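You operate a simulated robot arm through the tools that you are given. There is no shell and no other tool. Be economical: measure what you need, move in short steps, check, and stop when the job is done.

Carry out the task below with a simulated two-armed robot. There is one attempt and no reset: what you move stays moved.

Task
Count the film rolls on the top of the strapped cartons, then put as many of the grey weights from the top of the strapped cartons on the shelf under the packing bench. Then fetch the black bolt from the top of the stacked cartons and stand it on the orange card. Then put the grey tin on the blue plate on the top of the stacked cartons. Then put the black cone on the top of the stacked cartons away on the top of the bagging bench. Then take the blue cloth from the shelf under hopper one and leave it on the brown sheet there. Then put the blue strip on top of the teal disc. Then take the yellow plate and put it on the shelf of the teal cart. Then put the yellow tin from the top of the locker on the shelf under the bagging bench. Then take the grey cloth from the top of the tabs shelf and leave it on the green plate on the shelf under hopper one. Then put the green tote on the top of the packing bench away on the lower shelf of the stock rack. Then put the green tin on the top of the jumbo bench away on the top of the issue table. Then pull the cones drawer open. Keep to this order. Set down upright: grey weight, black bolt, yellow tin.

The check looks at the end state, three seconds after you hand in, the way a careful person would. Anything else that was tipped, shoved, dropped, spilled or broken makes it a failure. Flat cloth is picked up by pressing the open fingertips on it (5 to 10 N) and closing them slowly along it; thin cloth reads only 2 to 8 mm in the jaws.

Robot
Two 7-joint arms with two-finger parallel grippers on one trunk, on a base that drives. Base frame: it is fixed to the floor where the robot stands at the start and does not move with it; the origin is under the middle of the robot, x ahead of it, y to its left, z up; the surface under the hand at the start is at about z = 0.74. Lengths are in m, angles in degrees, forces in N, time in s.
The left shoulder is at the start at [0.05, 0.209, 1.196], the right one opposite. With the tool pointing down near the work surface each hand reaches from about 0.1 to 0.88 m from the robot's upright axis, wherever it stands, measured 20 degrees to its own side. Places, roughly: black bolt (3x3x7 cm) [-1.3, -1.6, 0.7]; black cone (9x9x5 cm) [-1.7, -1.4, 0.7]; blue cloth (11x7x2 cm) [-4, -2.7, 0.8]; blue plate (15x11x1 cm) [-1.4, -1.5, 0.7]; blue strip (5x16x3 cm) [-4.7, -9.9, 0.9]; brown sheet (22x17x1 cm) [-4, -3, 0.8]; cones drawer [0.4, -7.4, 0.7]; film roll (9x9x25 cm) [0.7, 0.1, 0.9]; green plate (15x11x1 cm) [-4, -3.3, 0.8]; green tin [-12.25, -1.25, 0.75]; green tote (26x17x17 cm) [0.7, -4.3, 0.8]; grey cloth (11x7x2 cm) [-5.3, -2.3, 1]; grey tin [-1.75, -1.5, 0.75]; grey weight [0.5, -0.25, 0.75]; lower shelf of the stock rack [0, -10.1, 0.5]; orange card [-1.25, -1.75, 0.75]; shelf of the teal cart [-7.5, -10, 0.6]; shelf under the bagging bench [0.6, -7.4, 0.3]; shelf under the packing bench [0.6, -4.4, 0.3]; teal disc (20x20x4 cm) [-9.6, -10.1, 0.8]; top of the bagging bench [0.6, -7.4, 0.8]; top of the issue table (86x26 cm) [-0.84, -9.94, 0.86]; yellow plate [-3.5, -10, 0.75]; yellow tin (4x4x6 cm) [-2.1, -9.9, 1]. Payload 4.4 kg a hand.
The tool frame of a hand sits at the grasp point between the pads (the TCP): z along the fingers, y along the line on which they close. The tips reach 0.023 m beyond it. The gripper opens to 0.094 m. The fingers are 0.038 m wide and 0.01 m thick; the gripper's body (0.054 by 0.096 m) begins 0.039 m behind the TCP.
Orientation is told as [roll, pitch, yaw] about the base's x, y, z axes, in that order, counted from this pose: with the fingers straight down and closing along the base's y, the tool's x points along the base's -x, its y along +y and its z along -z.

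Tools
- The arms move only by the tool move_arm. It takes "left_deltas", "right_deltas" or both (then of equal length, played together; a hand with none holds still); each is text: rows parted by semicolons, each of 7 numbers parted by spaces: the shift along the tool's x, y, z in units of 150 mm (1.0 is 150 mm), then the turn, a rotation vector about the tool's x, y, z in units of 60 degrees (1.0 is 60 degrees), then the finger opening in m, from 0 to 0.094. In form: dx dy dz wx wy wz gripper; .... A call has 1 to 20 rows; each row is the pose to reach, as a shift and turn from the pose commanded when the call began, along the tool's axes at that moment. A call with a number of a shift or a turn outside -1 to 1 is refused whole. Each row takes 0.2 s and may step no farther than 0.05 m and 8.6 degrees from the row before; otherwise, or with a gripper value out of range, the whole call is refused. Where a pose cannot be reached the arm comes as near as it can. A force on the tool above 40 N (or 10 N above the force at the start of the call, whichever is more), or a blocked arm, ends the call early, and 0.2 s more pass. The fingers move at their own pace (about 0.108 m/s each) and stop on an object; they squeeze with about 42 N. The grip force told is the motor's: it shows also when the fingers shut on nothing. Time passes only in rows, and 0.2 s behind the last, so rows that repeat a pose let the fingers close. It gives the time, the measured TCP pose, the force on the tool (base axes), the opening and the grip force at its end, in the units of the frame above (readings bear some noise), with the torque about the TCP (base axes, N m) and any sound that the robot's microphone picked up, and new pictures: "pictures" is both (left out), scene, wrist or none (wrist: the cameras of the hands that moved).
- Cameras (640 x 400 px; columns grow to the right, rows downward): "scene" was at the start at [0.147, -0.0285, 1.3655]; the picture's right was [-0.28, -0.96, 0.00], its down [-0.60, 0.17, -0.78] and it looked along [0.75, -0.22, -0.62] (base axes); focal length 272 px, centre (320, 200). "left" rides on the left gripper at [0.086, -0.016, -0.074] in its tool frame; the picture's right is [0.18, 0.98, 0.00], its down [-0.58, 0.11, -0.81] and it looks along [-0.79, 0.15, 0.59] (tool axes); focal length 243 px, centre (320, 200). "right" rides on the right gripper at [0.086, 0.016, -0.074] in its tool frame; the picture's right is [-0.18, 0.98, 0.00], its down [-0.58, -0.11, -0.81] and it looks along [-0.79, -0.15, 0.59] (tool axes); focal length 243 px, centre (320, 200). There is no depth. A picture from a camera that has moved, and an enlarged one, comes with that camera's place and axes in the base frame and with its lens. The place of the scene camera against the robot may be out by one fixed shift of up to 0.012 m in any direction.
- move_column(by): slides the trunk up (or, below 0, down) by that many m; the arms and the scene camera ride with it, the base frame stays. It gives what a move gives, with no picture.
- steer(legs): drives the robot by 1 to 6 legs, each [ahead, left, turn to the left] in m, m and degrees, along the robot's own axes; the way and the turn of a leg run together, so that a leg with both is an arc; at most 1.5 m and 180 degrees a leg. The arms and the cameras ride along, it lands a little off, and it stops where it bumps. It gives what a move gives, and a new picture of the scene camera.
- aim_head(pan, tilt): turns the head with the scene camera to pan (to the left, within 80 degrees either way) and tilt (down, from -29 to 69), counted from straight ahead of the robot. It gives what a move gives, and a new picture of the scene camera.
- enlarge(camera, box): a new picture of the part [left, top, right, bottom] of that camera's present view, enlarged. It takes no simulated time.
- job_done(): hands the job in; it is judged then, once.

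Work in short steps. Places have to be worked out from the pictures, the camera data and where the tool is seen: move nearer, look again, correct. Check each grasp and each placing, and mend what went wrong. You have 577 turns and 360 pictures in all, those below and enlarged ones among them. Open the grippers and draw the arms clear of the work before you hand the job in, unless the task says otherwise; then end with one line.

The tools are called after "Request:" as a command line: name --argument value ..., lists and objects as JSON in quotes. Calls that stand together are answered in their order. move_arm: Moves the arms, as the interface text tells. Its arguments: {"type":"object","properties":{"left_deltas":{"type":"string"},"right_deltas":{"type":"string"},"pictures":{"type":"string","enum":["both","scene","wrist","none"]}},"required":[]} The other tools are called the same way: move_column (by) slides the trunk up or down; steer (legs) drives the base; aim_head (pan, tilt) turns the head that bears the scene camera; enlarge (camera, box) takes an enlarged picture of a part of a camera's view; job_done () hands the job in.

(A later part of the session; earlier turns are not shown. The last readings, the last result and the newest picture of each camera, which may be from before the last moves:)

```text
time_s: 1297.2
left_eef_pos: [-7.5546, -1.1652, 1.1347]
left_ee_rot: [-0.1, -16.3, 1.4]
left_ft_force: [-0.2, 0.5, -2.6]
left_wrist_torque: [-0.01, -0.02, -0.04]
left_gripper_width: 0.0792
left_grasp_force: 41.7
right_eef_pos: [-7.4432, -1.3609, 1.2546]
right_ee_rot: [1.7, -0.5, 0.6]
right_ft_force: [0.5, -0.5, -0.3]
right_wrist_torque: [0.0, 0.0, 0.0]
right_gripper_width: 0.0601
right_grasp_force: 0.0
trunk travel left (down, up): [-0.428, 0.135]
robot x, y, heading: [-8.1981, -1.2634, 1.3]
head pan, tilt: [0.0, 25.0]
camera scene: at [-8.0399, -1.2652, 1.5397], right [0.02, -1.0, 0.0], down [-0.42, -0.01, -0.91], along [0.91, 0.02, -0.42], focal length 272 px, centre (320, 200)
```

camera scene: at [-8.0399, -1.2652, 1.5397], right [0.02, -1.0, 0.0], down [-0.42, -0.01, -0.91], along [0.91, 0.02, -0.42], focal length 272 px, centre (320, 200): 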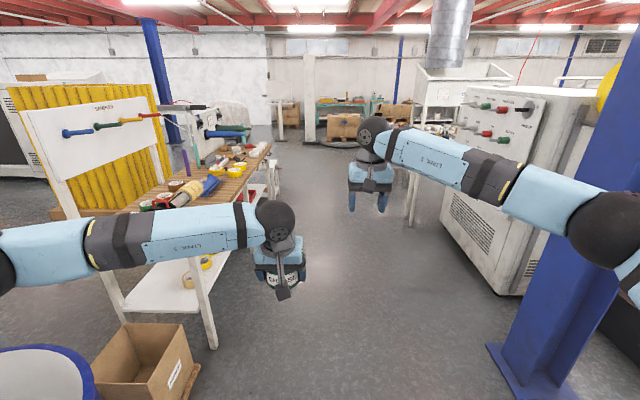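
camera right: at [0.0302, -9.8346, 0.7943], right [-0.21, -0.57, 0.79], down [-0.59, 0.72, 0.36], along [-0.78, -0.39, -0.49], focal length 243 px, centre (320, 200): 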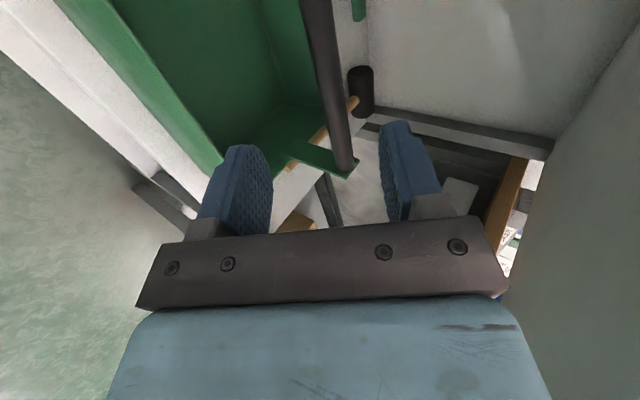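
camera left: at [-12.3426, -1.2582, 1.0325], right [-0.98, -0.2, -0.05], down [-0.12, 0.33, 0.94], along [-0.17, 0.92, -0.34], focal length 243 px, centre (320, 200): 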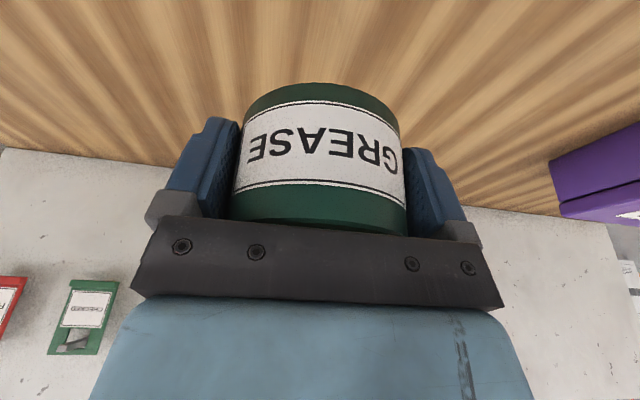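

Past the tight spot. I continue east to x≈-2.8 with heading corrections.

Request:
steer --legs '[[1.4, -0.03, -1.3], [1.4, 0, 0]]'

Request:
steer --legs '[[1.4, 0, 0], [1.2, 0, 0]]'

```text
time_s: 1310.6
left_eef_pos: [-4.7769, -1.2141, 1.1342]
left_ee_rot: [0.0, -16.2, -1.0]
left_ft_force: [-0.1, 0.0, -2.3]
left_wrist_torque: [0.02, 0.01, -0.01]
left_gripper_width: 0.0792
left_grasp_force: 41.8
right_eef_pos: [-4.6739, -1.4132, 1.2541]
right_ee_rot: [1.7, -0.5, -1.7]
right_ft_force: [0.0, 0.6, -0.7]
right_wrist_torque: [0.03, 0.0, 0.04]
right_gripper_width: 0.0601
right_grasp_force: 0.0
trunk travel left (down, up): [-0.428, 0.135]
robot x, y, heading: [-5.424, -1.2887, -1.3]
head pan, tilt: [0.0, 25.0]
camera scene: at [-5.2665, -1.2931, 1.5397], right [-0.02, -1.0, 0.0], down [-0.42, 0.01, -0.91], along [0.91, -0.02, -0.42], focal length 272 px, centre (320, 200)
```

scene: 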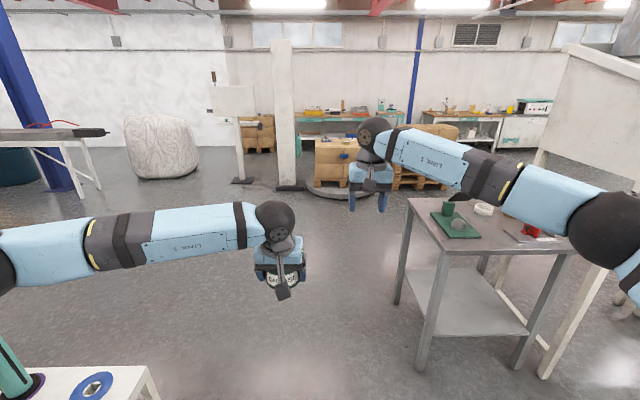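

```text
time_s: 1323.2
left_eef_pos: [-2.2004, -1.1371, 1.1346]
left_ee_rot: [0.0, -16.3, 2.5]
left_ft_force: [-1.1, 0.2, -1.4]
left_wrist_torque: [0.05, 0.01, 0.02]
left_gripper_width: 0.0791
left_grasp_force: 41.8
right_eef_pos: [-2.0849, -1.3301, 1.2541]
right_ee_rot: [1.5, -0.5, 1.7]
right_ft_force: [-0.4, -0.6, 0.9]
right_wrist_torque: [0.01, 0.0, 0.0]
right_gripper_width: 0.0601
right_grasp_force: 0.0
trunk travel left (down, up): [-0.428, 0.135]
robot x, y, heading: [-2.8403, -1.247, 2.1]
head pan, tilt: [0.0, 25.0]
camera scene: at [-2.6836, -1.2443, 1.5397], right [0.04, -1.0, 0.0], down [-0.42, -0.02, -0.91], along [0.91, 0.03, -0.42], focal length 272 px, centre (320, 200)
```

scene: 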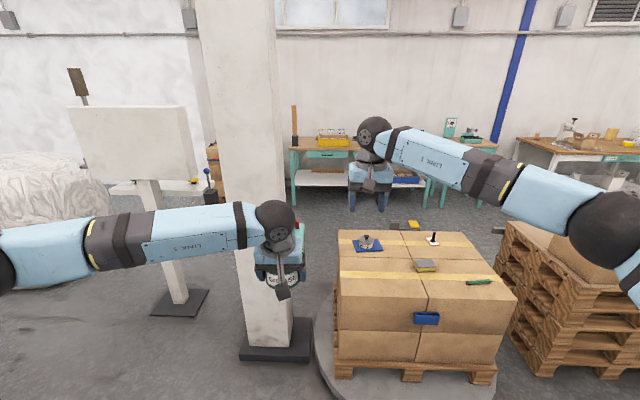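

The tin on its plate and the bolt on its card look right. I turn south and return toward the issue table.

Request:
steer --legs '[[0, 0, -92], [1.2, 0, 0], [1.1, 0, 0]]'

Request:
steer --legs '[[0.5, 0.9, 0], [1.3, 0.1, 0], [1.3, 0.1, 0]]'

```text
time_s: 1338.6
left_eef_pos: [-2.8064, -4.2173, 1.1354]
left_ee_rot: [0.0, -16.4, -91.0]
left_ft_force: [0.6, -0.3, -3.0]
left_wrist_torque: [0.01, 0.01, 0.0]
left_gripper_width: 0.0791
left_grasp_force: 42.1
right_eef_pos: [-3.0044, -4.322, 1.2546]
right_ee_rot: [1.6, -0.5, -91.6]
right_ft_force: [0.3, 0.6, 0.2]
right_wrist_torque: [0.0, -0.01, -0.01]
right_gripper_width: 0.0601
right_grasp_force: 0.1
trunk travel left (down, up): [-0.428, 0.135]
robot x, y, heading: [-2.877, -3.5759, -90.8]
head pan, tilt: [0.0, 25.0]
camera scene: at [-2.8838, -3.7369, 1.5397], right [-1.0, 0.02, 0.0], down [0.01, 0.42, -0.91], along [-0.02, -0.91, -0.42], focal length 272 px, centre (320, 200)
```

scene: 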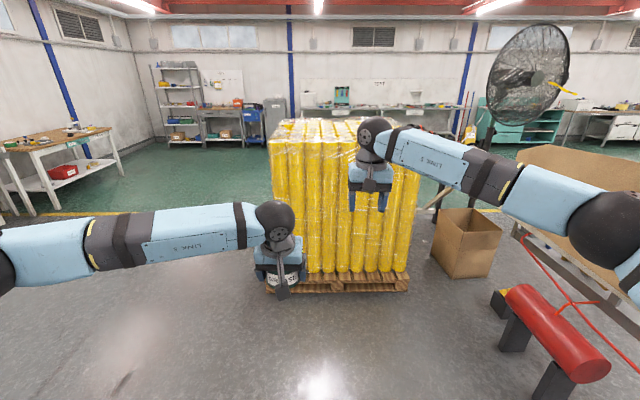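

```text
time_s: 1359.0
left_eef_pos: [-1.589, -7.2803, 1.1342]
left_ee_rot: [0.2, -16.4, -86.8]
left_ft_force: [0.1, -0.2, -1.7]
left_wrist_torque: [-0.01, 0.0, 0.0]
left_gripper_width: 0.0791
left_grasp_force: 42.1
right_eef_pos: [-1.7818, -7.3967, 1.2543]
right_ee_rot: [1.6, -0.5, -87.5]
right_ft_force: [-0.4, 0.3, -0.6]
right_wrist_torque: [-0.01, 0.0, -0.04]
right_gripper_width: 0.0601
right_grasp_force: 0.0
trunk travel left (down, up): [-0.428, 0.135]
robot x, y, heading: [-1.7076, -6.6435, -86.6]
head pan, tilt: [0.0, 25.0]
camera scene: at [-1.7019, -6.806, 1.5397], right [-1.0, -0.05, 0.0], down [-0.02, 0.42, -0.91], along [0.05, -0.91, -0.42], focal length 272 px, centre (320, 200)
```

scene: 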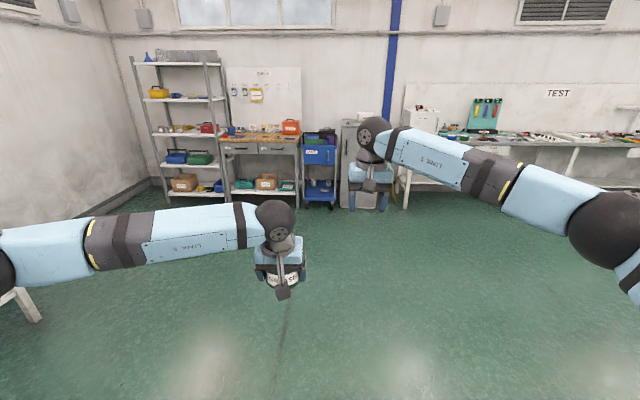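

I approach the issue table.

Request:
steer --legs '[[1.25, 0.35, -3.4], [0.75, 0.3, 0]]'

Request:
aim_head --pan 5 --tilt 35

Request:
enlarge --camera "scene" --box '[160, 60, 480, 260]'

```text
time_s: 1369.3
left_eef_pos: [-1.0085, -9.2685, 1.1352]
left_ee_rot: [0.1, -16.2, -91.9]
left_ft_force: [0.1, 0.0, -2.8]
left_wrist_torque: [0.04, 0.02, -0.02]
left_gripper_width: 0.0791
left_grasp_force: 41.8
right_eef_pos: [-1.2075, -9.3664, 1.2547]
right_ee_rot: [1.5, -0.5, -92.6]
right_ft_force: [-0.2, -0.1, 0.8]
right_wrist_torque: [0.02, 0.04, 0.02]
right_gripper_width: 0.0603
right_grasp_force: 0.2
trunk travel left (down, up): [-0.428, 0.135]
robot x, y, heading: [-1.0682, -8.6222, -92.0]
head pan, tilt: [0.0, 25.0]
camera scene: at [-1.0765, -8.7863, 1.5397], right [-1.0, 0.04, 0.0], down [0.02, 0.42, -0.91], along [-0.03, -0.91, -0.42], focal length 272 px, centre (320, 200)
```

scene: 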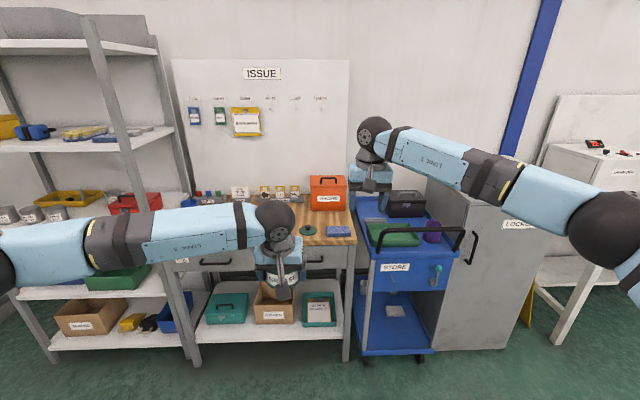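

```text
time_s: 1370.0
left_eef_pos: [-1.0075, -9.2691, 1.1331]
left_ee_rot: [0.0, -16.4, -92.0]
left_ft_force: [0.0, -0.3, -1.5]
left_wrist_torque: [0.04, 0.0, 0.0]
left_gripper_width: 0.079
left_grasp_force: 42.6
right_eef_pos: [-1.2078, -9.3682, 1.2552]
right_ee_rot: [1.7, -0.4, -92.7]
right_ft_force: [-0.1, -0.6, 0.0]
right_wrist_torque: [0.0, 0.02, 0.01]
right_gripper_width: 0.0598
right_grasp_force: 0.2
trunk travel left (down, up): [-0.428, 0.135]
robot x, y, heading: [-1.0674, -8.6213, -92.1]
head pan, tilt: [5.0, 35.0]
camera scene: at [-1.0685, -8.7827, 1.5239], right [-1.0, -0.05, 0.0], down [-0.03, 0.57, -0.82], along [0.04, -0.82, -0.57], focal length 272 px, centre (320, 200)
```

scene: 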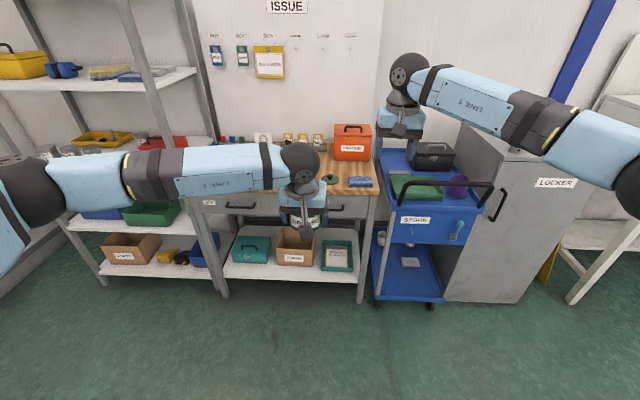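

```text
2.00 times, centred on (320, 160) of scene
camera zoom: at [-1.0685, -8.7827, 1.5239], right [-1.0, -0.05, 0.0], down [-0.03, 0.57, -0.82], along [0.04, -0.82, -0.57], focal length 543 px, centre (320, 280)
```

zoom: 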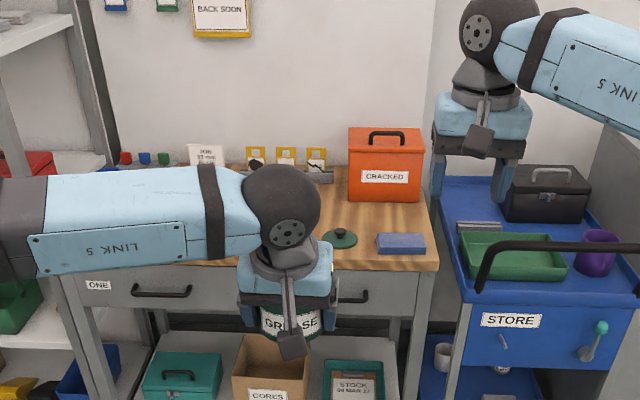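

I use the left wrist camera for the table top: driving 0.3 m nearer.

Request:
steer --legs '[[0.3, 0.05, 2]]'

Request:
enlarge --camera "left" --box '[0, 0, 640, 400]'

```text
time_s: 1372.1
left_eef_pos: [-0.9314, -9.5629, 1.1359]
left_ee_rot: [0.1, -16.4, -89.3]
left_ft_force: [-0.1, 1.5, -2.5]
left_wrist_torque: [0.04, 0.0, 0.05]
left_gripper_width: 0.079
left_grasp_force: 41.6
right_eef_pos: [-1.1268, -9.6726, 1.2566]
right_ee_rot: [1.5, -0.5, -89.8]
right_ft_force: [0.7, -0.1, -0.3]
right_wrist_torque: [0.0, -0.02, 0.03]
right_gripper_width: 0.0601
right_grasp_force: 0.1
trunk travel left (down, up): [-0.428, 0.135]
robot x, y, heading: [-1.0225, -8.9212, -89.2]
head pan, tilt: [5.0, 35.0]
camera scene: at [-1.0159, -9.0806, 1.524], right [-1.0, -0.1, 0.0], down [-0.06, 0.57, -0.82], along [0.08, -0.82, -0.57], focal length 272 px, centre (320, 200)
```

scene: 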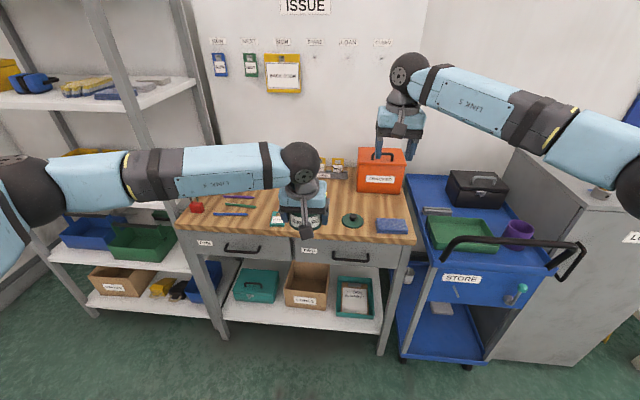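

```text
1.00 times, centred on (320, 200) of left (not enlarged: the box is as wide or as high as the picture)
camera zoom: at [-0.9485, -9.4589, 1.1828], right [0.98, 0.19, -0.05], down [0.11, -0.33, 0.94], along [0.16, -0.92, -0.34], focal length 243 px, centre (320, 200)
```

zoom: 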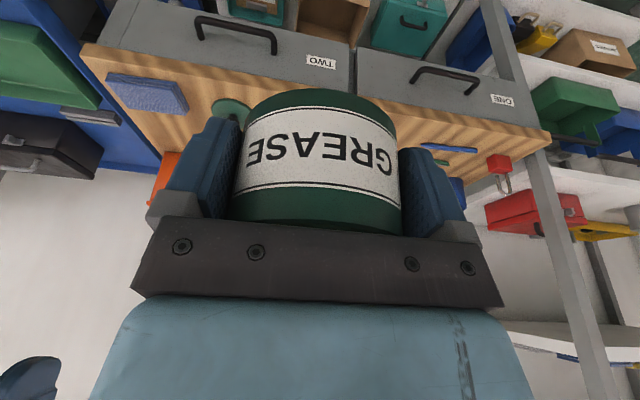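

Free spot between the card (x≈-0.77) and the lid (x≈-1.06): [-0.915,-9.90]. I drive in 0.3 m and shift the hand over it.

Request:
steer --legs '[[0.3, 0, 0]]'

Request:
move_arm --left_deltas "0 0.08 0.15 0 0 0 0.06; 0.05 0.1 0.3 0 0 0 0.06; 0.1 0.1 0.5 0 0 0 0.06; 0.13 0.1 0.65 0 0 0 0.06; 0.13 0.1 0.65 0 0 0 0.06" --pictures "both"

```text
time_s: 1374.2
left_eef_pos: [-0.9277, -9.862, 1.1349]
left_ee_rot: [0.1, -16.3, -89.2]
left_ft_force: [-1.1, 0.7, -2.8]
left_wrist_torque: [0.06, 0.03, 0.01]
left_gripper_width: 0.0791
left_grasp_force: 41.9
right_eef_pos: [-1.1236, -9.9711, 1.2542]
right_ee_rot: [1.6, -0.5, -89.9]
right_ft_force: [0.0, -0.1, -0.4]
right_wrist_torque: [0.0, 0.01, 0.0]
right_gripper_width: 0.0601
right_grasp_force: 0.1
trunk travel left (down, up): [-0.428, 0.135]
robot x, y, heading: [-1.0202, -9.219, -89.4]
head pan, tilt: [5.0, 35.0]
camera scene: at [-1.0124, -9.3797, 1.524], right [-1.0, -0.1, 0.0], down [-0.06, 0.57, -0.82], along [0.08, -0.82, -0.57], focal length 272 px, centre (320, 200)
```

scene: 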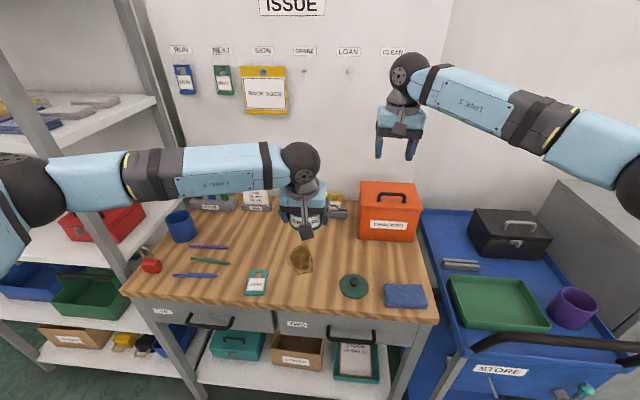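

```text
time_s: 1375.4
left_eef_pos: [-0.9108, -9.873, 1.036]
left_ee_rot: [0.0, -16.4, -89.2]
left_ft_force: [0.0, -0.3, -2.2]
left_wrist_torque: [0.01, 0.03, 0.03]
left_gripper_width: 0.0788
left_grasp_force: 42.1
right_eef_pos: [-1.1233, -9.971, 1.2547]
right_ee_rot: [1.6, -0.5, -89.9]
right_ft_force: [0.1, 0.5, 0.4]
right_wrist_torque: [0.01, 0.01, -0.02]
right_gripper_width: 0.0599
right_grasp_force: 0.0
trunk travel left (down, up): [-0.428, 0.135]
robot x, y, heading: [-1.0198, -9.2198, -89.2]
head pan, tilt: [5.0, 35.0]
camera scene: at [-1.0126, -9.3802, 1.5239], right [-1.0, -0.1, 0.0], down [-0.06, 0.57, -0.82], along [0.08, -0.82, -0.57], focal length 272 px, centre (320, 200)
camera left: at [-0.9288, -9.7676, 1.0849], right [0.98, 0.19, -0.05], down [0.11, -0.33, 0.94], along [0.16, -0.92, -0.34], focal length 243 px, centre (320, 200)
```

scene: 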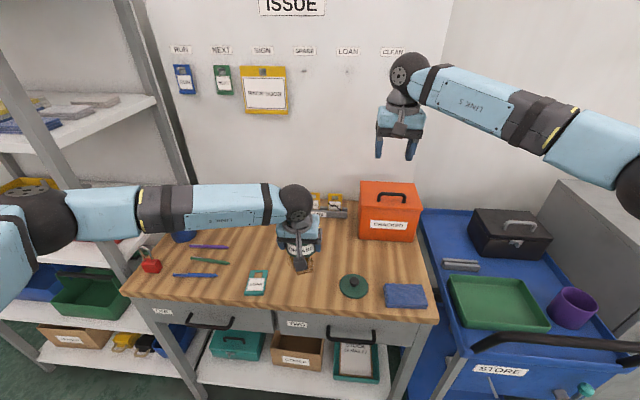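
left: 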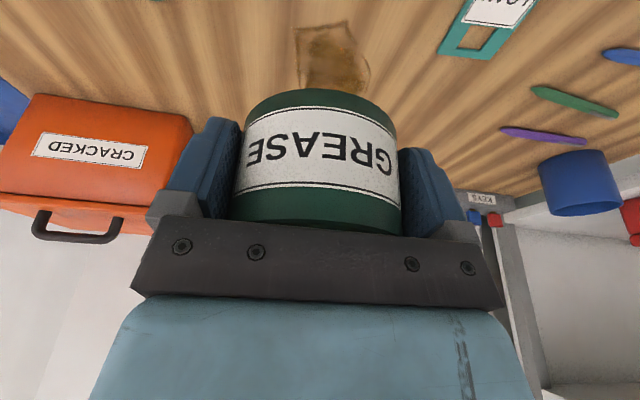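

A brown stain-like patch lies at y≈-9.99, so I'll set the tin in front of it at [-0.912,-9.885], between card and lid. I lower to just above the surface.

Request:
move_arm --left_deltas "-0.04 0 0.15 0 0 0 0.06; 0 0 0.32 0 0 0 0.06; 0.05 0 0.5 0 0 0 0.06; 0.1 0 0.68 0 0 0 0.06; 0.14 0 0.8 0 0 0 0.06; 0.14 0 0.8 0 0 0 0.06" --pictures "both"

```text
time_s: 1376.8
left_eef_pos: [-0.9134, -9.8836, 0.9142]
left_ee_rot: [0.0, -16.3, -89.2]
left_ft_force: [-0.4, -0.2, -1.1]
left_wrist_torque: [0.01, 0.05, -0.04]
left_gripper_width: 0.0791
left_grasp_force: 42.0
right_eef_pos: [-1.1217, -9.9712, 1.2549]
right_ee_rot: [1.6, -0.5, -89.9]
right_ft_force: [-0.3, 0.6, -0.5]
right_wrist_torque: [0.0, 0.02, 0.02]
right_gripper_width: 0.0598
right_grasp_force: 0.1
trunk travel left (down, up): [-0.428, 0.135]
robot x, y, heading: [-1.0173, -9.2161, -89.3]
head pan, tilt: [5.0, 35.0]
camera scene: at [-1.0124, -9.3803, 1.5239], right [-1.0, -0.1, 0.0], down [-0.06, 0.57, -0.82], along [0.08, -0.82, -0.57], focal length 272 px, centre (320, 200)
camera left: at [-0.9313, -9.7799, 0.9615], right [0.98, 0.19, -0.05], down [0.11, -0.33, 0.94], along [0.16, -0.92, -0.34], focal length 243 px, centre (320, 200)
```

scene: 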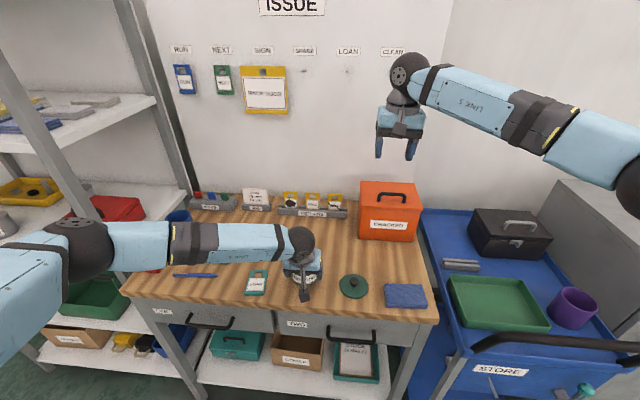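
left: 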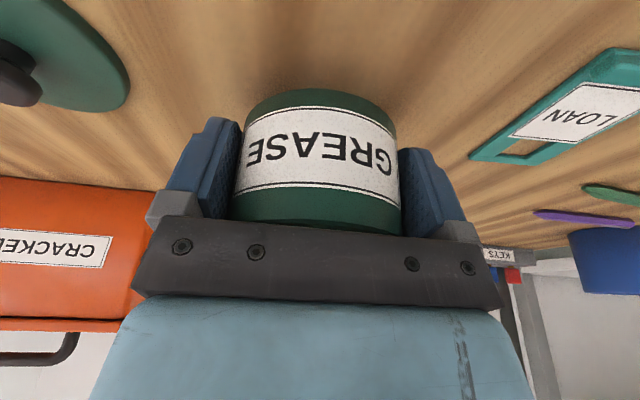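

Gap to card and lid is fine. I lower in small steps to contact.

Request:
move_arm --left_deltas "0.014 0 0.05 0 0 0 0.06; 0.028 0 0.096 0 0 0 0.06; 0.034 0 0.115 0 0 0 0.06" --pictures "none"

Request:
move_arm --left_deltas "0.005 0 0.019 0 0 0 0.06; 0.011 0 0.038 0 0 0 0.06" --pictures "none"

```text
time_s: 1377.6
left_eef_pos: [-0.9125, -9.885, 0.8955]
left_ee_rot: [0.0, -16.2, -89.2]
left_ft_force: [0.9, -1.1, -2.7]
left_wrist_torque: [0.02, 0.01, -0.01]
left_gripper_width: 0.079
left_grasp_force: 41.7
right_eef_pos: [-1.1234, -9.9726, 1.2541]
right_ee_rot: [1.6, -0.4, -89.9]
right_ft_force: [-0.1, 0.2, 0.3]
right_wrist_torque: [0.01, 0.01, 0.0]
right_gripper_width: 0.0602
right_grasp_force: 0.1
trunk travel left (down, up): [-0.428, 0.135]
robot x, y, heading: [-1.0194, -9.2184, -89.5]
head pan, tilt: [5.0, 35.0]
```

```text
time_s: 1378.2
left_eef_pos: [-0.913, -9.8859, 0.89]
left_ee_rot: [0.2, -16.2, -89.3]
left_ft_force: [0.1, -1.1, -1.8]
left_wrist_torque: [0.04, -0.03, 0.02]
left_gripper_width: 0.079
left_grasp_force: 42.3
right_eef_pos: [-1.1232, -9.9715, 1.2542]
right_ee_rot: [1.6, -0.5, -89.8]
right_ft_force: [-0.5, 0.0, 0.1]
right_wrist_torque: [-0.01, -0.01, 0.03]
right_gripper_width: 0.06
right_grasp_force: 0.0
trunk travel left (down, up): [-0.428, 0.135]
robot x, y, heading: [-1.0191, -9.2196, -89.3]
head pan, tilt: [5.0, 35.0]
```

Request:
move_arm --left_deltas "0.005 0 0.017 0 0 0 0.06; 0.01 0 0.034 0 0 0 0.06" --pictures "none"

Request:
move_arm --left_deltas "0.005 0 0.017 0 0 0 0.06; 0.01 0 0.034 0 0 0 0.06" --pictures "wrist"

```text
time_s: 1378.8
left_eef_pos: [-0.9128, -9.8843, 0.8881]
left_ee_rot: [0.0, -16.4, -89.3]
left_ft_force: [3.4, -1.2, 11.1]
left_wrist_torque: [0.31, 0.0, -0.06]
left_gripper_width: 0.079
left_grasp_force: 41.8
right_eef_pos: [-1.1229, -9.9704, 1.2553]
right_ee_rot: [1.5, -0.5, -89.7]
right_ft_force: [0.9, 0.0, 0.1]
right_wrist_torque: [0.04, 0.01, -0.02]
right_gripper_width: 0.0602
right_grasp_force: 0.0
trunk travel left (down, up): [-0.428, 0.135]
robot x, y, heading: [-1.019, -9.2195, -89.0]
head pan, tilt: [5.0, 35.0]
```

```text
time_s: 1379.5
left_eef_pos: [-0.9129, -9.8872, 0.8877]
left_ee_rot: [-0.1, -16.9, -89.1]
left_ft_force: [1.1, 8.6, 22.4]
left_wrist_torque: [0.61, -0.9, 0.26]
left_gripper_width: 0.0791
left_grasp_force: 41.9
right_eef_pos: [-1.1229, -9.9715, 1.2566]
right_ee_rot: [1.6, -0.6, -89.8]
right_ft_force: [0.7, 0.3, 0.8]
right_wrist_torque: [0.0, 0.0, -0.04]
right_gripper_width: 0.0602
right_grasp_force: 0.1
trunk travel left (down, up): [-0.428, 0.135]
robot x, y, heading: [-1.0214, -9.2206, -89.2]
head pan, tilt: [5.0, 35.0]
stopped in row 2 (left hand): the force on the tool passed its limit at 42 N (the readings are from after the stop); the commanded pose is now the measured one
camera left: at [-0.9308, -9.7823, 0.9344], right [0.98, 0.19, -0.05], down [0.11, -0.32, 0.94], along [0.16, -0.93, -0.34], focal length 243 px, centre (320, 200)
```

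left: 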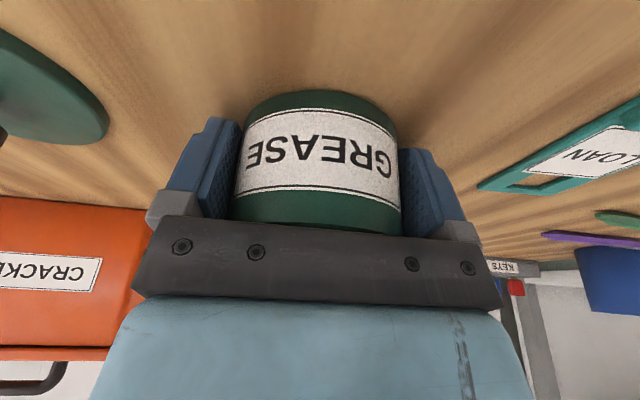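

The tin rests on the table. I ease up, open, and rise straight.

Request:
move_arm --left_deltas "-0.006 0 -0.02 0 0 0 0.06; -0.006 0 -0.02 0 0 0 0.088; -0.006 0 -0.02 0 0 0 0.092; -0.006 0 -0.02 0 0 0 0.092; -0.03 0 -0.13 0 0 0 0.092; -0.08 0 -0.33 0 0 0 0.092; -0.15 0 -0.58 0 0 0 0.092; -0.2 0 -0.85 0 0 0 0.092" --pictures "both"

```text
time_s: 1381.3
left_eef_pos: [-0.9122, -9.8784, 1.0138]
left_ee_rot: [0.0, -16.7, -89.2]
left_ft_force: [-0.5, -1.2, -0.9]
left_wrist_torque: [-0.03, 0.0, 0.02]
left_gripper_width: 0.0918
left_grasp_force: 0.0
right_eef_pos: [-1.1241, -9.9707, 1.2544]
right_ee_rot: [1.5, -0.6, -89.8]
right_ft_force: [-0.1, 0.5, 0.8]
right_wrist_torque: [-0.02, 0.0, 0.02]
right_gripper_width: 0.0601
right_grasp_force: 0.1
trunk travel left (down, up): [-0.428, 0.135]
robot x, y, heading: [-1.0173, -9.2191, -89.4]
head pan, tilt: [5.0, 35.0]
camera scene: at [-1.0126, -9.379, 1.524], right [-1.0, -0.1, 0.0], down [-0.06, 0.57, -0.82], along [0.08, -0.82, -0.57], focal length 272 px, centre (320, 200)
camera left: at [-0.9305, -9.7739, 1.0612], right [0.98, 0.19, -0.05], down [0.11, -0.32, 0.94], along [0.16, -0.93, -0.34], focal length 243 px, centre (320, 200)
```

scene: 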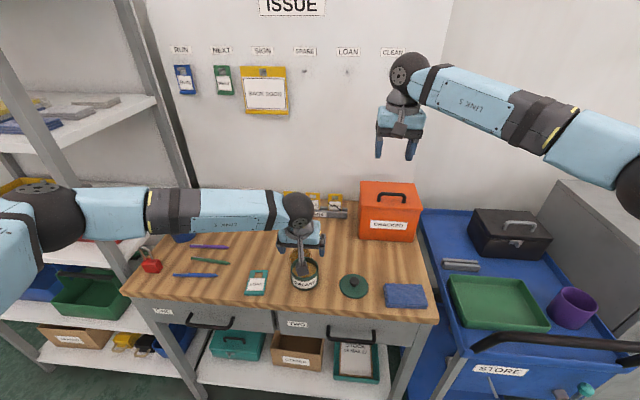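
left: 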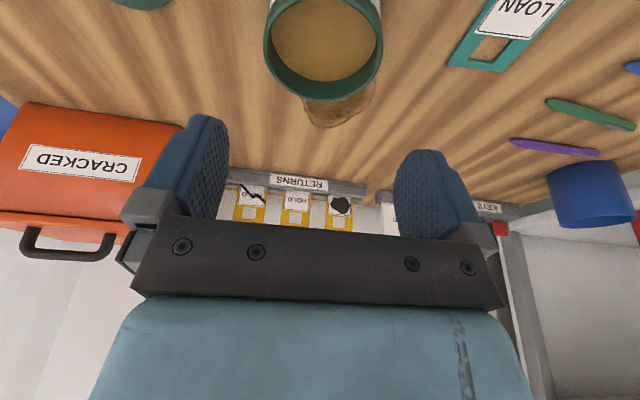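

The grease tin stands on the issue table. Last task: the cones drawer. I back off and move in front of the bagging bench.

Request:
steer --legs '[[-0.5, 0, 0], [0, 0, 89.5], [0.2, 1.25, 0]]'

Request:
aim_head --pan 0 --tilt 35

```text
time_s: 1398.8
left_eef_pos: [-0.2123, -7.3309, 1.0125]
left_ee_rot: [0.0, -16.7, 3.4]
left_ft_force: [-0.7, -0.6, 0.8]
left_wrist_torque: [0.02, 0.03, 0.01]
left_gripper_width: 0.0918
left_grasp_force: 0.0
right_eef_pos: [-0.1109, -7.5368, 1.254]
right_ee_rot: [1.6, -0.6, 2.7]
right_ft_force: [-0.1, -0.3, 0.3]
right_wrist_torque: [0.01, 0.02, -0.02]
right_gripper_width: 0.0601
right_grasp_force: 0.0
trunk travel left (down, up): [-0.428, 0.135]
robot x, y, heading: [-0.869, -7.4676, 3.1]
head pan, tilt: [5.0, 35.0]
camera scene: at [-0.7146, -7.4548, 1.5239], right [0.14, -0.99, 0.0], down [-0.57, -0.08, -0.82], along [0.81, 0.12, -0.57], focal length 272 px, centre (320, 200)
```

scene: 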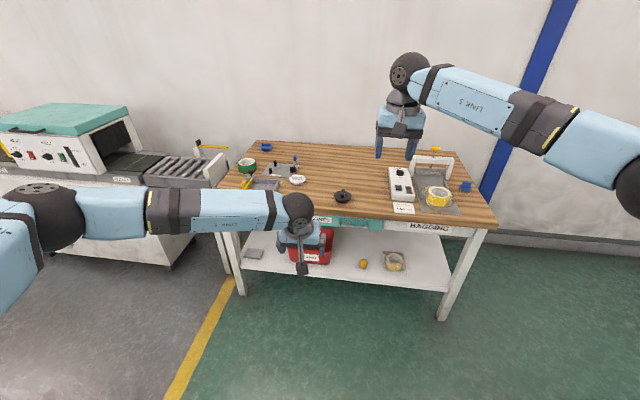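

```text
time_s: 1399.5
left_eef_pos: [-0.2132, -7.331, 1.0136]
left_ee_rot: [0.0, -16.8, 3.3]
left_ft_force: [0.2, -0.1, -0.7]
left_wrist_torque: [0.0, -0.01, 0.03]
left_gripper_width: 0.0921
left_grasp_force: 0.0
right_eef_pos: [-0.1111, -7.5373, 1.2545]
right_ee_rot: [1.6, -0.5, 2.7]
right_ft_force: [0.2, 1.0, 0.3]
right_wrist_torque: [0.04, 0.01, -0.02]
right_gripper_width: 0.0602
right_grasp_force: 0.2
trunk travel left (down, up): [-0.428, 0.135]
robot x, y, heading: [-0.8652, -7.4666, 3.3]
head pan, tilt: [0.0, 35.0]
camera scene: at [-0.7138, -7.4623, 1.5239], right [0.06, -1.0, 0.0], down [-0.57, -0.03, -0.82], along [0.82, 0.05, -0.57], focal length 272 px, centre (320, 200)
```

scene: 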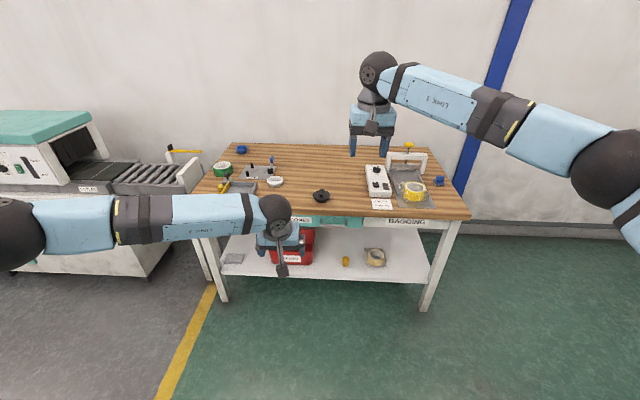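

I rotate the right hand by 90° (to close vertically on the handle) and tilt it forward, while pulling the left hand away.

Request:
move_arm --right_deltas "0 0 0 0 0 0.13 0.06; 0 0 0 0 0 0.26 0.06; 0 0 0 0 0 0.39 0.06; 0 0 0 0 0 0.52 0.06; 0 0 0 0 0 0.65 0.06; 0 0 0 0 0 0.78 0.06; 0 0 0 0 0 0.9 0.06; 0 0 0 0 0 1.0 0.06" --left_deltas "0.12 0.1 -0.05 0 0 0 0.06; 0.25 0.2 -0.1 0 0 0 0.06; 0.38 0.3 -0.15 0 0 0 0.06; 0.5 0.4 -0.2 0 0 0 0.06; 0.62 0.5 -0.25 0 0 0 0.06; 0.75 0.6 -0.3 0 0 0 0.06; 0.88 0.6 -0.3 0 0 0 0.06; 1.0 0.6 -0.3 0 0 0 0.06" --pictures "none"

Request:
move_arm --right_deltas "0 0 0 0 0 0.13 0.06; 0 0 0 0 0 0.26 0.06; 0 0 0 0 0 0.39 0.06; 0 0 0 0 0 0.54 0.06" --pictures "none"

Request:
move_arm --right_deltas "0 0 0 -0.13 0 0 0.06; 0 0 0 -0.26 0 0 0.06; 0 0 0 -0.39 0 0 0.06; 0 0 0 -0.52 0 0 0.06; 0 0 0 -0.65 0 0 0.06; 0 0 0 -0.78 0 0 0.06; 0 0 0 -0.9 0 0 0.06; 0 0 0 -1.0 0 0 0.06" --pictures "none"

```text
time_s: 1401.3
left_eef_pos: [-0.3719, -7.2493, 1.0148]
left_ee_rot: [0.0, -16.6, 3.4]
left_ft_force: [0.5, 0.5, 0.2]
left_wrist_torque: [-0.01, -0.01, 0.04]
left_gripper_width: 0.06
left_grasp_force: 0.1
right_eef_pos: [-0.1116, -7.5362, 1.2554]
right_ee_rot: [1.3, 1.2, -57.4]
right_ft_force: [-0.9, 0.1, -0.1]
right_wrist_torque: [0.03, 0.03, -0.01]
right_gripper_width: 0.0601
right_grasp_force: 0.1
trunk travel left (down, up): [-0.428, 0.135]
robot x, y, heading: [-0.8687, -7.4665, 3.4]
head pan, tilt: [0.0, 35.0]
```

```text
refused: row 4 steps farther than a row can; nothing moved
```

```text
time_s: 1403.1
left_eef_pos: [-0.372, -7.2484, 1.0144]
left_ee_rot: [0.0, -16.7, 3.3]
left_ft_force: [-0.1, 0.2, -0.4]
left_wrist_torque: [0.01, 0.02, 0.0]
left_gripper_width: 0.0598
left_grasp_force: 0.0
right_eef_pos: [-0.1099, -7.5376, 1.2554]
right_ee_rot: [61.4, 1.1, -57.3]
right_ft_force: [-0.5, -0.6, 0.7]
right_wrist_torque: [-0.03, -0.01, 0.01]
right_gripper_width: 0.0599
right_grasp_force: 0.0
trunk travel left (down, up): [-0.428, 0.135]
robot x, y, heading: [-0.8634, -7.4668, 3.4]
head pan, tilt: [0.0, 35.0]
```

The turn step was refused; I complete the remaining 32° of yaw about the vertical axis now.

Request:
move_arm --right_deltas "0 0 0 0 -0.115 0.063 0.06; 0 0 0 0 -0.23 0.126 0.06; 0 0 0 0 -0.345 0.189 0.06; 0 0 0 0 -0.46 0.252 0.06; 0 0 0 0 -0.49 0.268 0.06; 0 0 0 0 -0.49 0.268 0.06" --pictures "scene"

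```text
time_s: 1404.5
left_eef_pos: [-0.3723, -7.248, 1.0134]
left_ee_rot: [0.0, -16.7, 3.5]
left_ft_force: [0.4, 0.1, -0.4]
left_wrist_torque: [0.01, 0.0, -0.01]
left_gripper_width: 0.06
left_grasp_force: 0.0
right_eef_pos: [-0.1105, -7.5374, 1.2559]
right_ee_rot: [60.6, 0.8, -90.8]
right_ft_force: [1.0, -0.2, 0.2]
right_wrist_torque: [-0.06, 0.01, 0.04]
right_gripper_width: 0.0602
right_grasp_force: 0.1
trunk travel left (down, up): [-0.428, 0.135]
robot x, y, heading: [-0.8678, -7.4656, 3.0]
head pan, tilt: [0.0, 35.0]
camera scene: at [-0.7138, -7.4624, 1.5239], right [0.06, -1.0, 0.0], down [-0.57, -0.03, -0.82], along [0.82, 0.05, -0.57], focal length 272 px, centre (320, 200)
```

scene: 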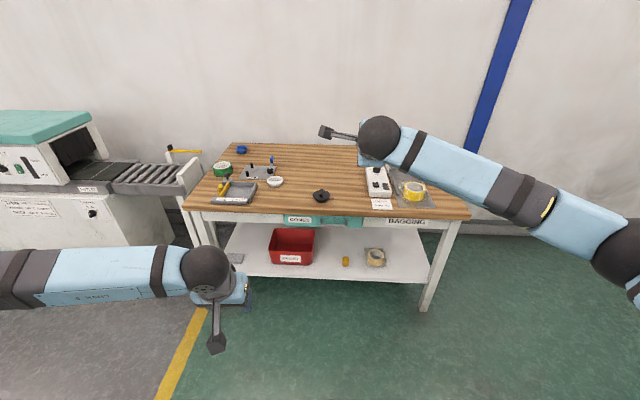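

Now I lower the trunk and look at the drawer handle.

Request:
move_column --by -0.35

Request:
move_arm --right_deltas "0 0 0 -0.13 0 0 0.06; 0 0 0 -0.27 0 0 0.06; 0 0 0 -0.27 0 0 0.06" --pictures "none"

Request:
aim_head --pan -3 --tilt 25

Request:
enlarge --camera "scene" --box '[220, 130, 460, 280]'

```text
time_s: 1407.9
left_eef_pos: [-0.3711, -7.249, 0.6643]
left_ee_rot: [0.0, -16.7, 3.5]
left_ft_force: [-0.5, 0.0, -0.5]
left_wrist_torque: [0.02, 0.02, -0.01]
left_gripper_width: 0.0599
left_grasp_force: 0.0
right_eef_pos: [-0.1111, -7.5367, 0.9057]
right_ee_rot: [60.7, 0.9, -90.8]
right_ft_force: [-0.2, -0.4, 0.5]
right_wrist_torque: [-0.05, -0.02, 0.02]
right_gripper_width: 0.0603
right_grasp_force: 0.0
trunk travel left (down, up): [-0.078, 0.485]
robot x, y, heading: [-0.8657, -7.4656, 3.3]
head pan, tilt: [0.0, 35.0]
```

```text
time_s: 1408.7
left_eef_pos: [-0.3723, -7.2492, 0.6638]
left_ee_rot: [0.0, -16.6, 3.3]
left_ft_force: [0.1, -0.5, 0.0]
left_wrist_torque: [0.01, 0.0, 0.01]
left_gripper_width: 0.06
left_grasp_force: 0.1
right_eef_pos: [-0.1099, -7.5378, 0.9036]
right_ee_rot: [76.8, 1.0, -90.9]
right_ft_force: [-0.9, -0.5, 0.4]
right_wrist_torque: [-0.02, -0.01, -0.02]
right_gripper_width: 0.0601
right_grasp_force: 0.1
trunk travel left (down, up): [-0.078, 0.485]
robot x, y, heading: [-0.8645, -7.4654, 3.0]
head pan, tilt: [0.0, 35.0]
```

```text
time_s: 1409.4
left_eef_pos: [-0.3723, -7.2496, 0.6634]
left_ee_rot: [0.0, -16.8, 3.5]
left_ft_force: [-0.1, 0.1, -0.3]
left_wrist_torque: [-0.02, 0.01, 0.03]
left_gripper_width: 0.0601
left_grasp_force: 0.1
right_eef_pos: [-0.111, -7.5367, 0.905]
right_ee_rot: [76.8, 0.9, -90.8]
right_ft_force: [0.2, -0.1, 0.3]
right_wrist_torque: [0.01, -0.01, 0.01]
right_gripper_width: 0.06
right_grasp_force: 0.2
trunk travel left (down, up): [-0.078, 0.485]
robot x, y, heading: [-0.8692, -7.4636, 3.4]
head pan, tilt: [-3.0, 25.0]
camera scene: at [-0.7096, -7.467, 1.1896], right [0.0, -1.0, 0.0], down [-0.42, 0.0, -0.91], along [0.91, 0.0, -0.42], focal length 272 px, centre (320, 200)
```

scene: 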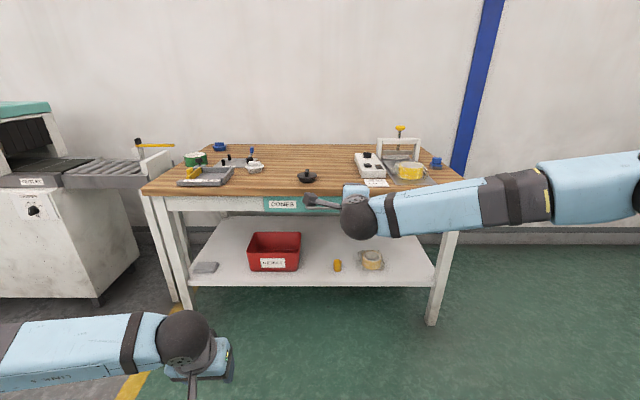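

```text
2.67 times, centred on (340, 205) of scene
camera zoom: at [-0.7096, -7.467, 1.1896], right [0.0, -1.0, 0.0], down [-0.42, 0.0, -0.91], along [0.91, 0.0, -0.42], focal length 724 px, centre (267, 187)
```

zoom: 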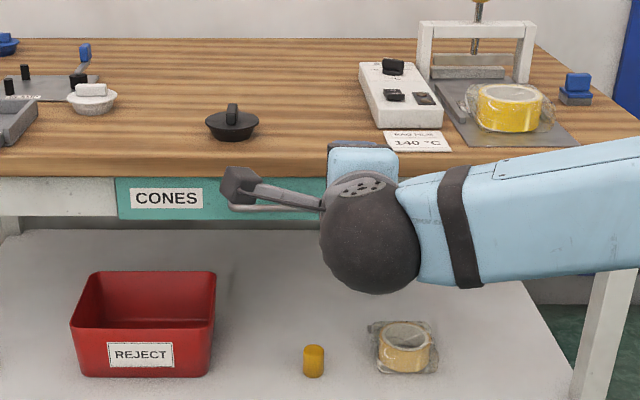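

Handle bar at about [0.27,-7.475,0.70], just under the bench edge. I lower the hand to that height out in the open and square the robot.

Request:
move_column --by -0.05

Request:
move_arm --right_deltas "0 -0.2 0.05 0 0 0 0.05; 0 -0.4 0.1 0 0 0 0.05; 0 -0.6 0.14 0 0 0 0.05; 0 -0.8 0.18 0 0 0 0.05; 0 -0.9 0.2 0 0 0 0.05; 0 -0.9 0.2 0 0 0 0.05" --pictures "none"

Request:
steer --legs '[[0.15, 0.09, -3]]'

Request:
enlarge --camera "scene" --box '[220, 130, 460, 280]'

Request:
enlarge --camera "right" --box '[0, 0, 640, 400]'

```text
time_s: 1410.3
left_eef_pos: [-0.3718, -7.2487, 0.615]
left_ee_rot: [0.0, -16.7, 3.4]
left_ft_force: [-0.3, 0.2, -0.4]
left_wrist_torque: [0.01, 0.01, -0.02]
left_gripper_width: 0.06
left_grasp_force: 0.0
right_eef_pos: [-0.1103, -7.5369, 0.8554]
right_ee_rot: [76.9, 0.9, -90.7]
right_ft_force: [-0.1, 0.4, -0.5]
right_wrist_torque: [0.03, 0.0, -0.01]
right_gripper_width: 0.0601
right_grasp_force: 0.1
trunk travel left (down, up): [-0.028, 0.535]
robot x, y, heading: [-0.8655, -7.468, 3.4]
head pan, tilt: [-3.0, 25.0]
```

```text
time_s: 1411.7
left_eef_pos: [-0.3717, -7.2481, 0.6145]
left_ee_rot: [0.0, -16.7, 3.4]
left_ft_force: [0.9, 0.3, 1.1]
left_wrist_torque: [0.02, -0.03, -0.02]
left_gripper_width: 0.0598
left_grasp_force: 0.1
right_eef_pos: [-0.1103, -7.5351, 0.7192]
right_ee_rot: [76.8, 0.9, -90.8]
right_ft_force: [0.6, -0.1, 1.1]
right_wrist_torque: [0.03, -0.02, 0.02]
right_gripper_width: 0.0502
right_grasp_force: 0.0
trunk travel left (down, up): [-0.028, 0.535]
robot x, y, heading: [-0.8648, -7.4669, 3.2]
head pan, tilt: [-3.0, 25.0]
```

```text
time_s: 1413.2
left_eef_pos: [-0.2171, -7.1783, 0.6123]
left_ee_rot: [0.0, -16.6, 0.5]
left_ft_force: [0.4, -0.8, 0.1]
left_wrist_torque: [0.01, 0.01, -0.03]
left_gripper_width: 0.06
left_grasp_force: 0.1
right_eef_pos: [0.0279, -7.4793, 0.7192]
right_ee_rot: [76.8, 0.9, -93.8]
right_ft_force: [-0.1, -0.5, -0.4]
right_wrist_torque: [0.0, 0.0, 0.0]
right_gripper_width: 0.0497
right_grasp_force: 0.1
trunk travel left (down, up): [-0.028, 0.535]
robot x, y, heading: [-0.7198, -7.3709, 0.2]
head pan, tilt: [-3.0, 25.0]
camera scene: at [-0.5653, -7.3797, 1.1396], right [-0.05, -1.0, 0.0], down [-0.42, 0.02, -0.91], along [0.91, -0.04, -0.42], focal length 272 px, centre (320, 200)
```

scene: 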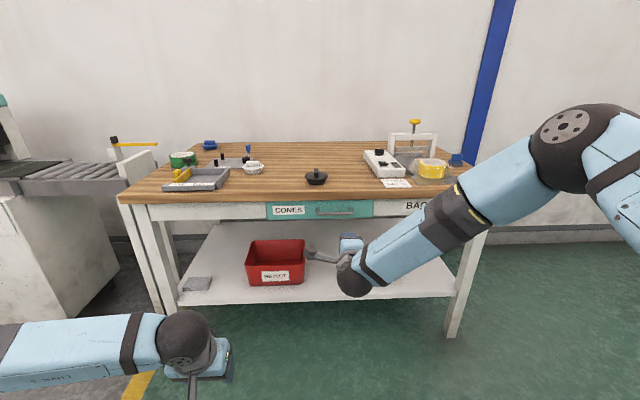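

```text
2.67 times, centred on (340, 205) of scene
camera zoom: at [-0.5653, -7.3797, 1.1396], right [-0.05, -1.0, 0.0], down [-0.42, 0.02, -0.91], along [0.91, -0.04, -0.42], focal length 724 px, centre (267, 187)
```

zoom: 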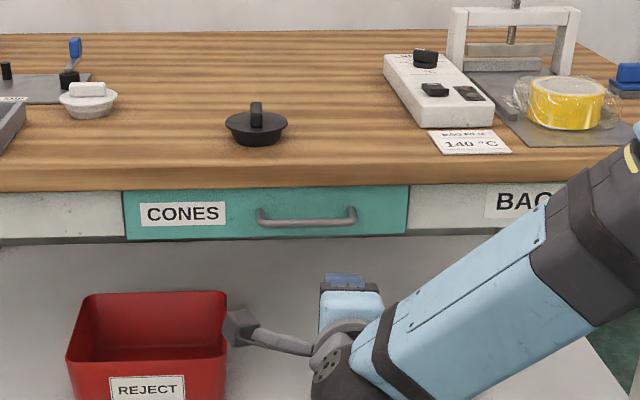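

```text
1.00 times, centred on (320, 200) of right (not enlarged: the box is as wide or as high as the picture)
camera zoom: at [-0.0348, -7.3882, 0.7542], right [0.21, -0.21, 0.95], down [-0.85, -0.53, 0.07], along [0.49, -0.82, -0.29], focal length 243 px, centre (320, 200)
```

zoom: 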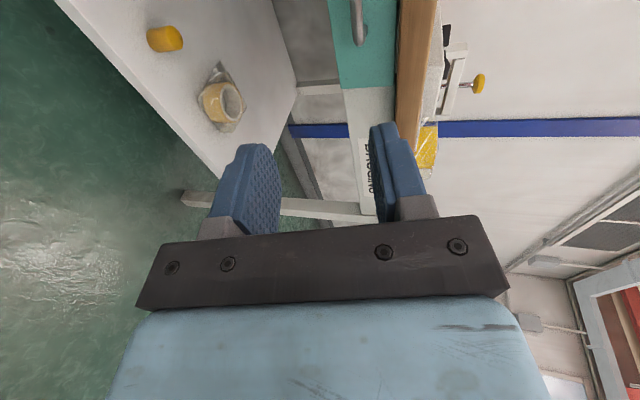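

Handle centre: [0.272,-7.468,0.701]. I correct the yaw, drive 0.17 m closer and check with the wrist camera.

Request:
move_arm --right_deltas "0.04 -0.01 0 0 0.03 -0.007 0.05; 0.075 -0.022 0 0 0.062 -0.014 0.05; 0.075 -0.022 0 0 0.062 -0.014 0.05" --pictures "none"

Request:
steer --legs '[[0.165, 0, 0]]'

Request:
enlarge --camera "right" --box '[0, 0, 640, 400]'

Request:
enlarge --camera "scene" --box '[220, 180, 460, 330]'

```text
time_s: 1414.0
left_eef_pos: [-0.2182, -7.1793, 0.6156]
left_ee_rot: [0.0, -16.7, 0.3]
left_ft_force: [-0.1, 0.2, -0.2]
left_wrist_torque: [-0.01, 0.02, -0.04]
left_gripper_width: 0.0601
left_grasp_force: 0.0
right_eef_pos: [0.028, -7.457, 0.7238]
right_ee_rot: [76.5, 0.8, -90.6]
right_ft_force: [0.7, 0.6, 0.8]
right_wrist_torque: [0.01, 0.01, -0.01]
right_gripper_width: 0.0499
right_grasp_force: 0.0
right hand out of reach, approached as far as the arm can: row 2, 3
trunk travel left (down, up): [-0.028, 0.535]
robot x, y, heading: [-0.7224, -7.373, 0.4]
head pan, tilt: [-3.0, 25.0]
```

```text
time_s: 1415.5
left_eef_pos: [-0.0543, -7.1745, 0.6134]
left_ee_rot: [0.0, -16.6, 0.8]
left_ft_force: [0.2, -1.2, -0.1]
left_wrist_torque: [-0.03, 0.01, 0.02]
left_gripper_width: 0.0602
left_grasp_force: 0.1
right_eef_pos: [0.1943, -7.4511, 0.7232]
right_ee_rot: [76.4, 0.7, -90.1]
right_ft_force: [0.3, 0.0, -0.3]
right_wrist_torque: [0.01, 0.0, 0.01]
right_gripper_width: 0.05
right_grasp_force: 0.0
trunk travel left (down, up): [-0.028, 0.535]
robot x, y, heading: [-0.5583, -7.3675, 0.6]
head pan, tilt: [-3.0, 25.0]
camera scene: at [-0.4002, -7.3776, 1.1396], right [-0.04, -1.0, 0.0], down [-0.42, 0.02, -0.91], along [0.91, -0.04, -0.42], focal length 272 px, centre (320, 200)
```

scene: 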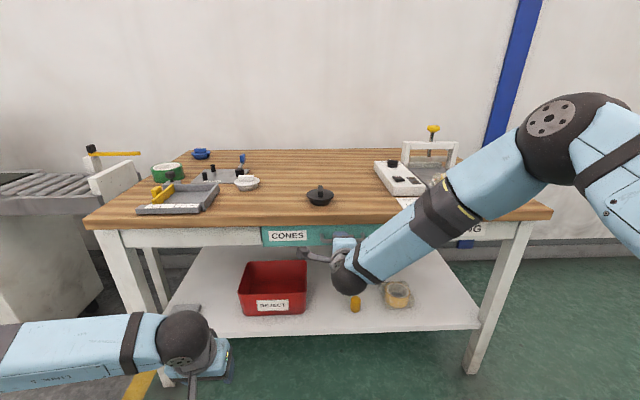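

```text
1.00 times, centred on (320, 200) of right (not enlarged: the box is as wide or as high as the picture)
camera zoom: at [0.1255, -7.3656, 0.7584], right [0.23, -0.2, 0.95], down [-0.81, -0.58, 0.07], along [0.54, -0.79, -0.29], focal length 243 px, centre (320, 200)
```

zoom: 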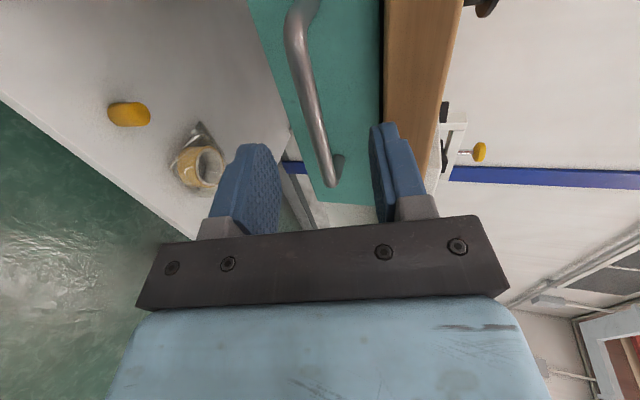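

```text
2.67 times, centred on (340, 255) of scene
camera zoom: at [-0.4002, -7.3776, 1.1396], right [-0.04, -1.0, 0.0], down [-0.42, 0.02, -0.91], along [0.91, -0.04, -0.42], focal length 724 px, centre (267, 53)
```

zoom: 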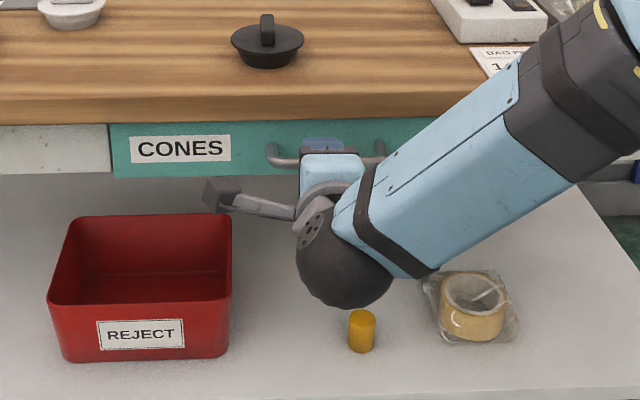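

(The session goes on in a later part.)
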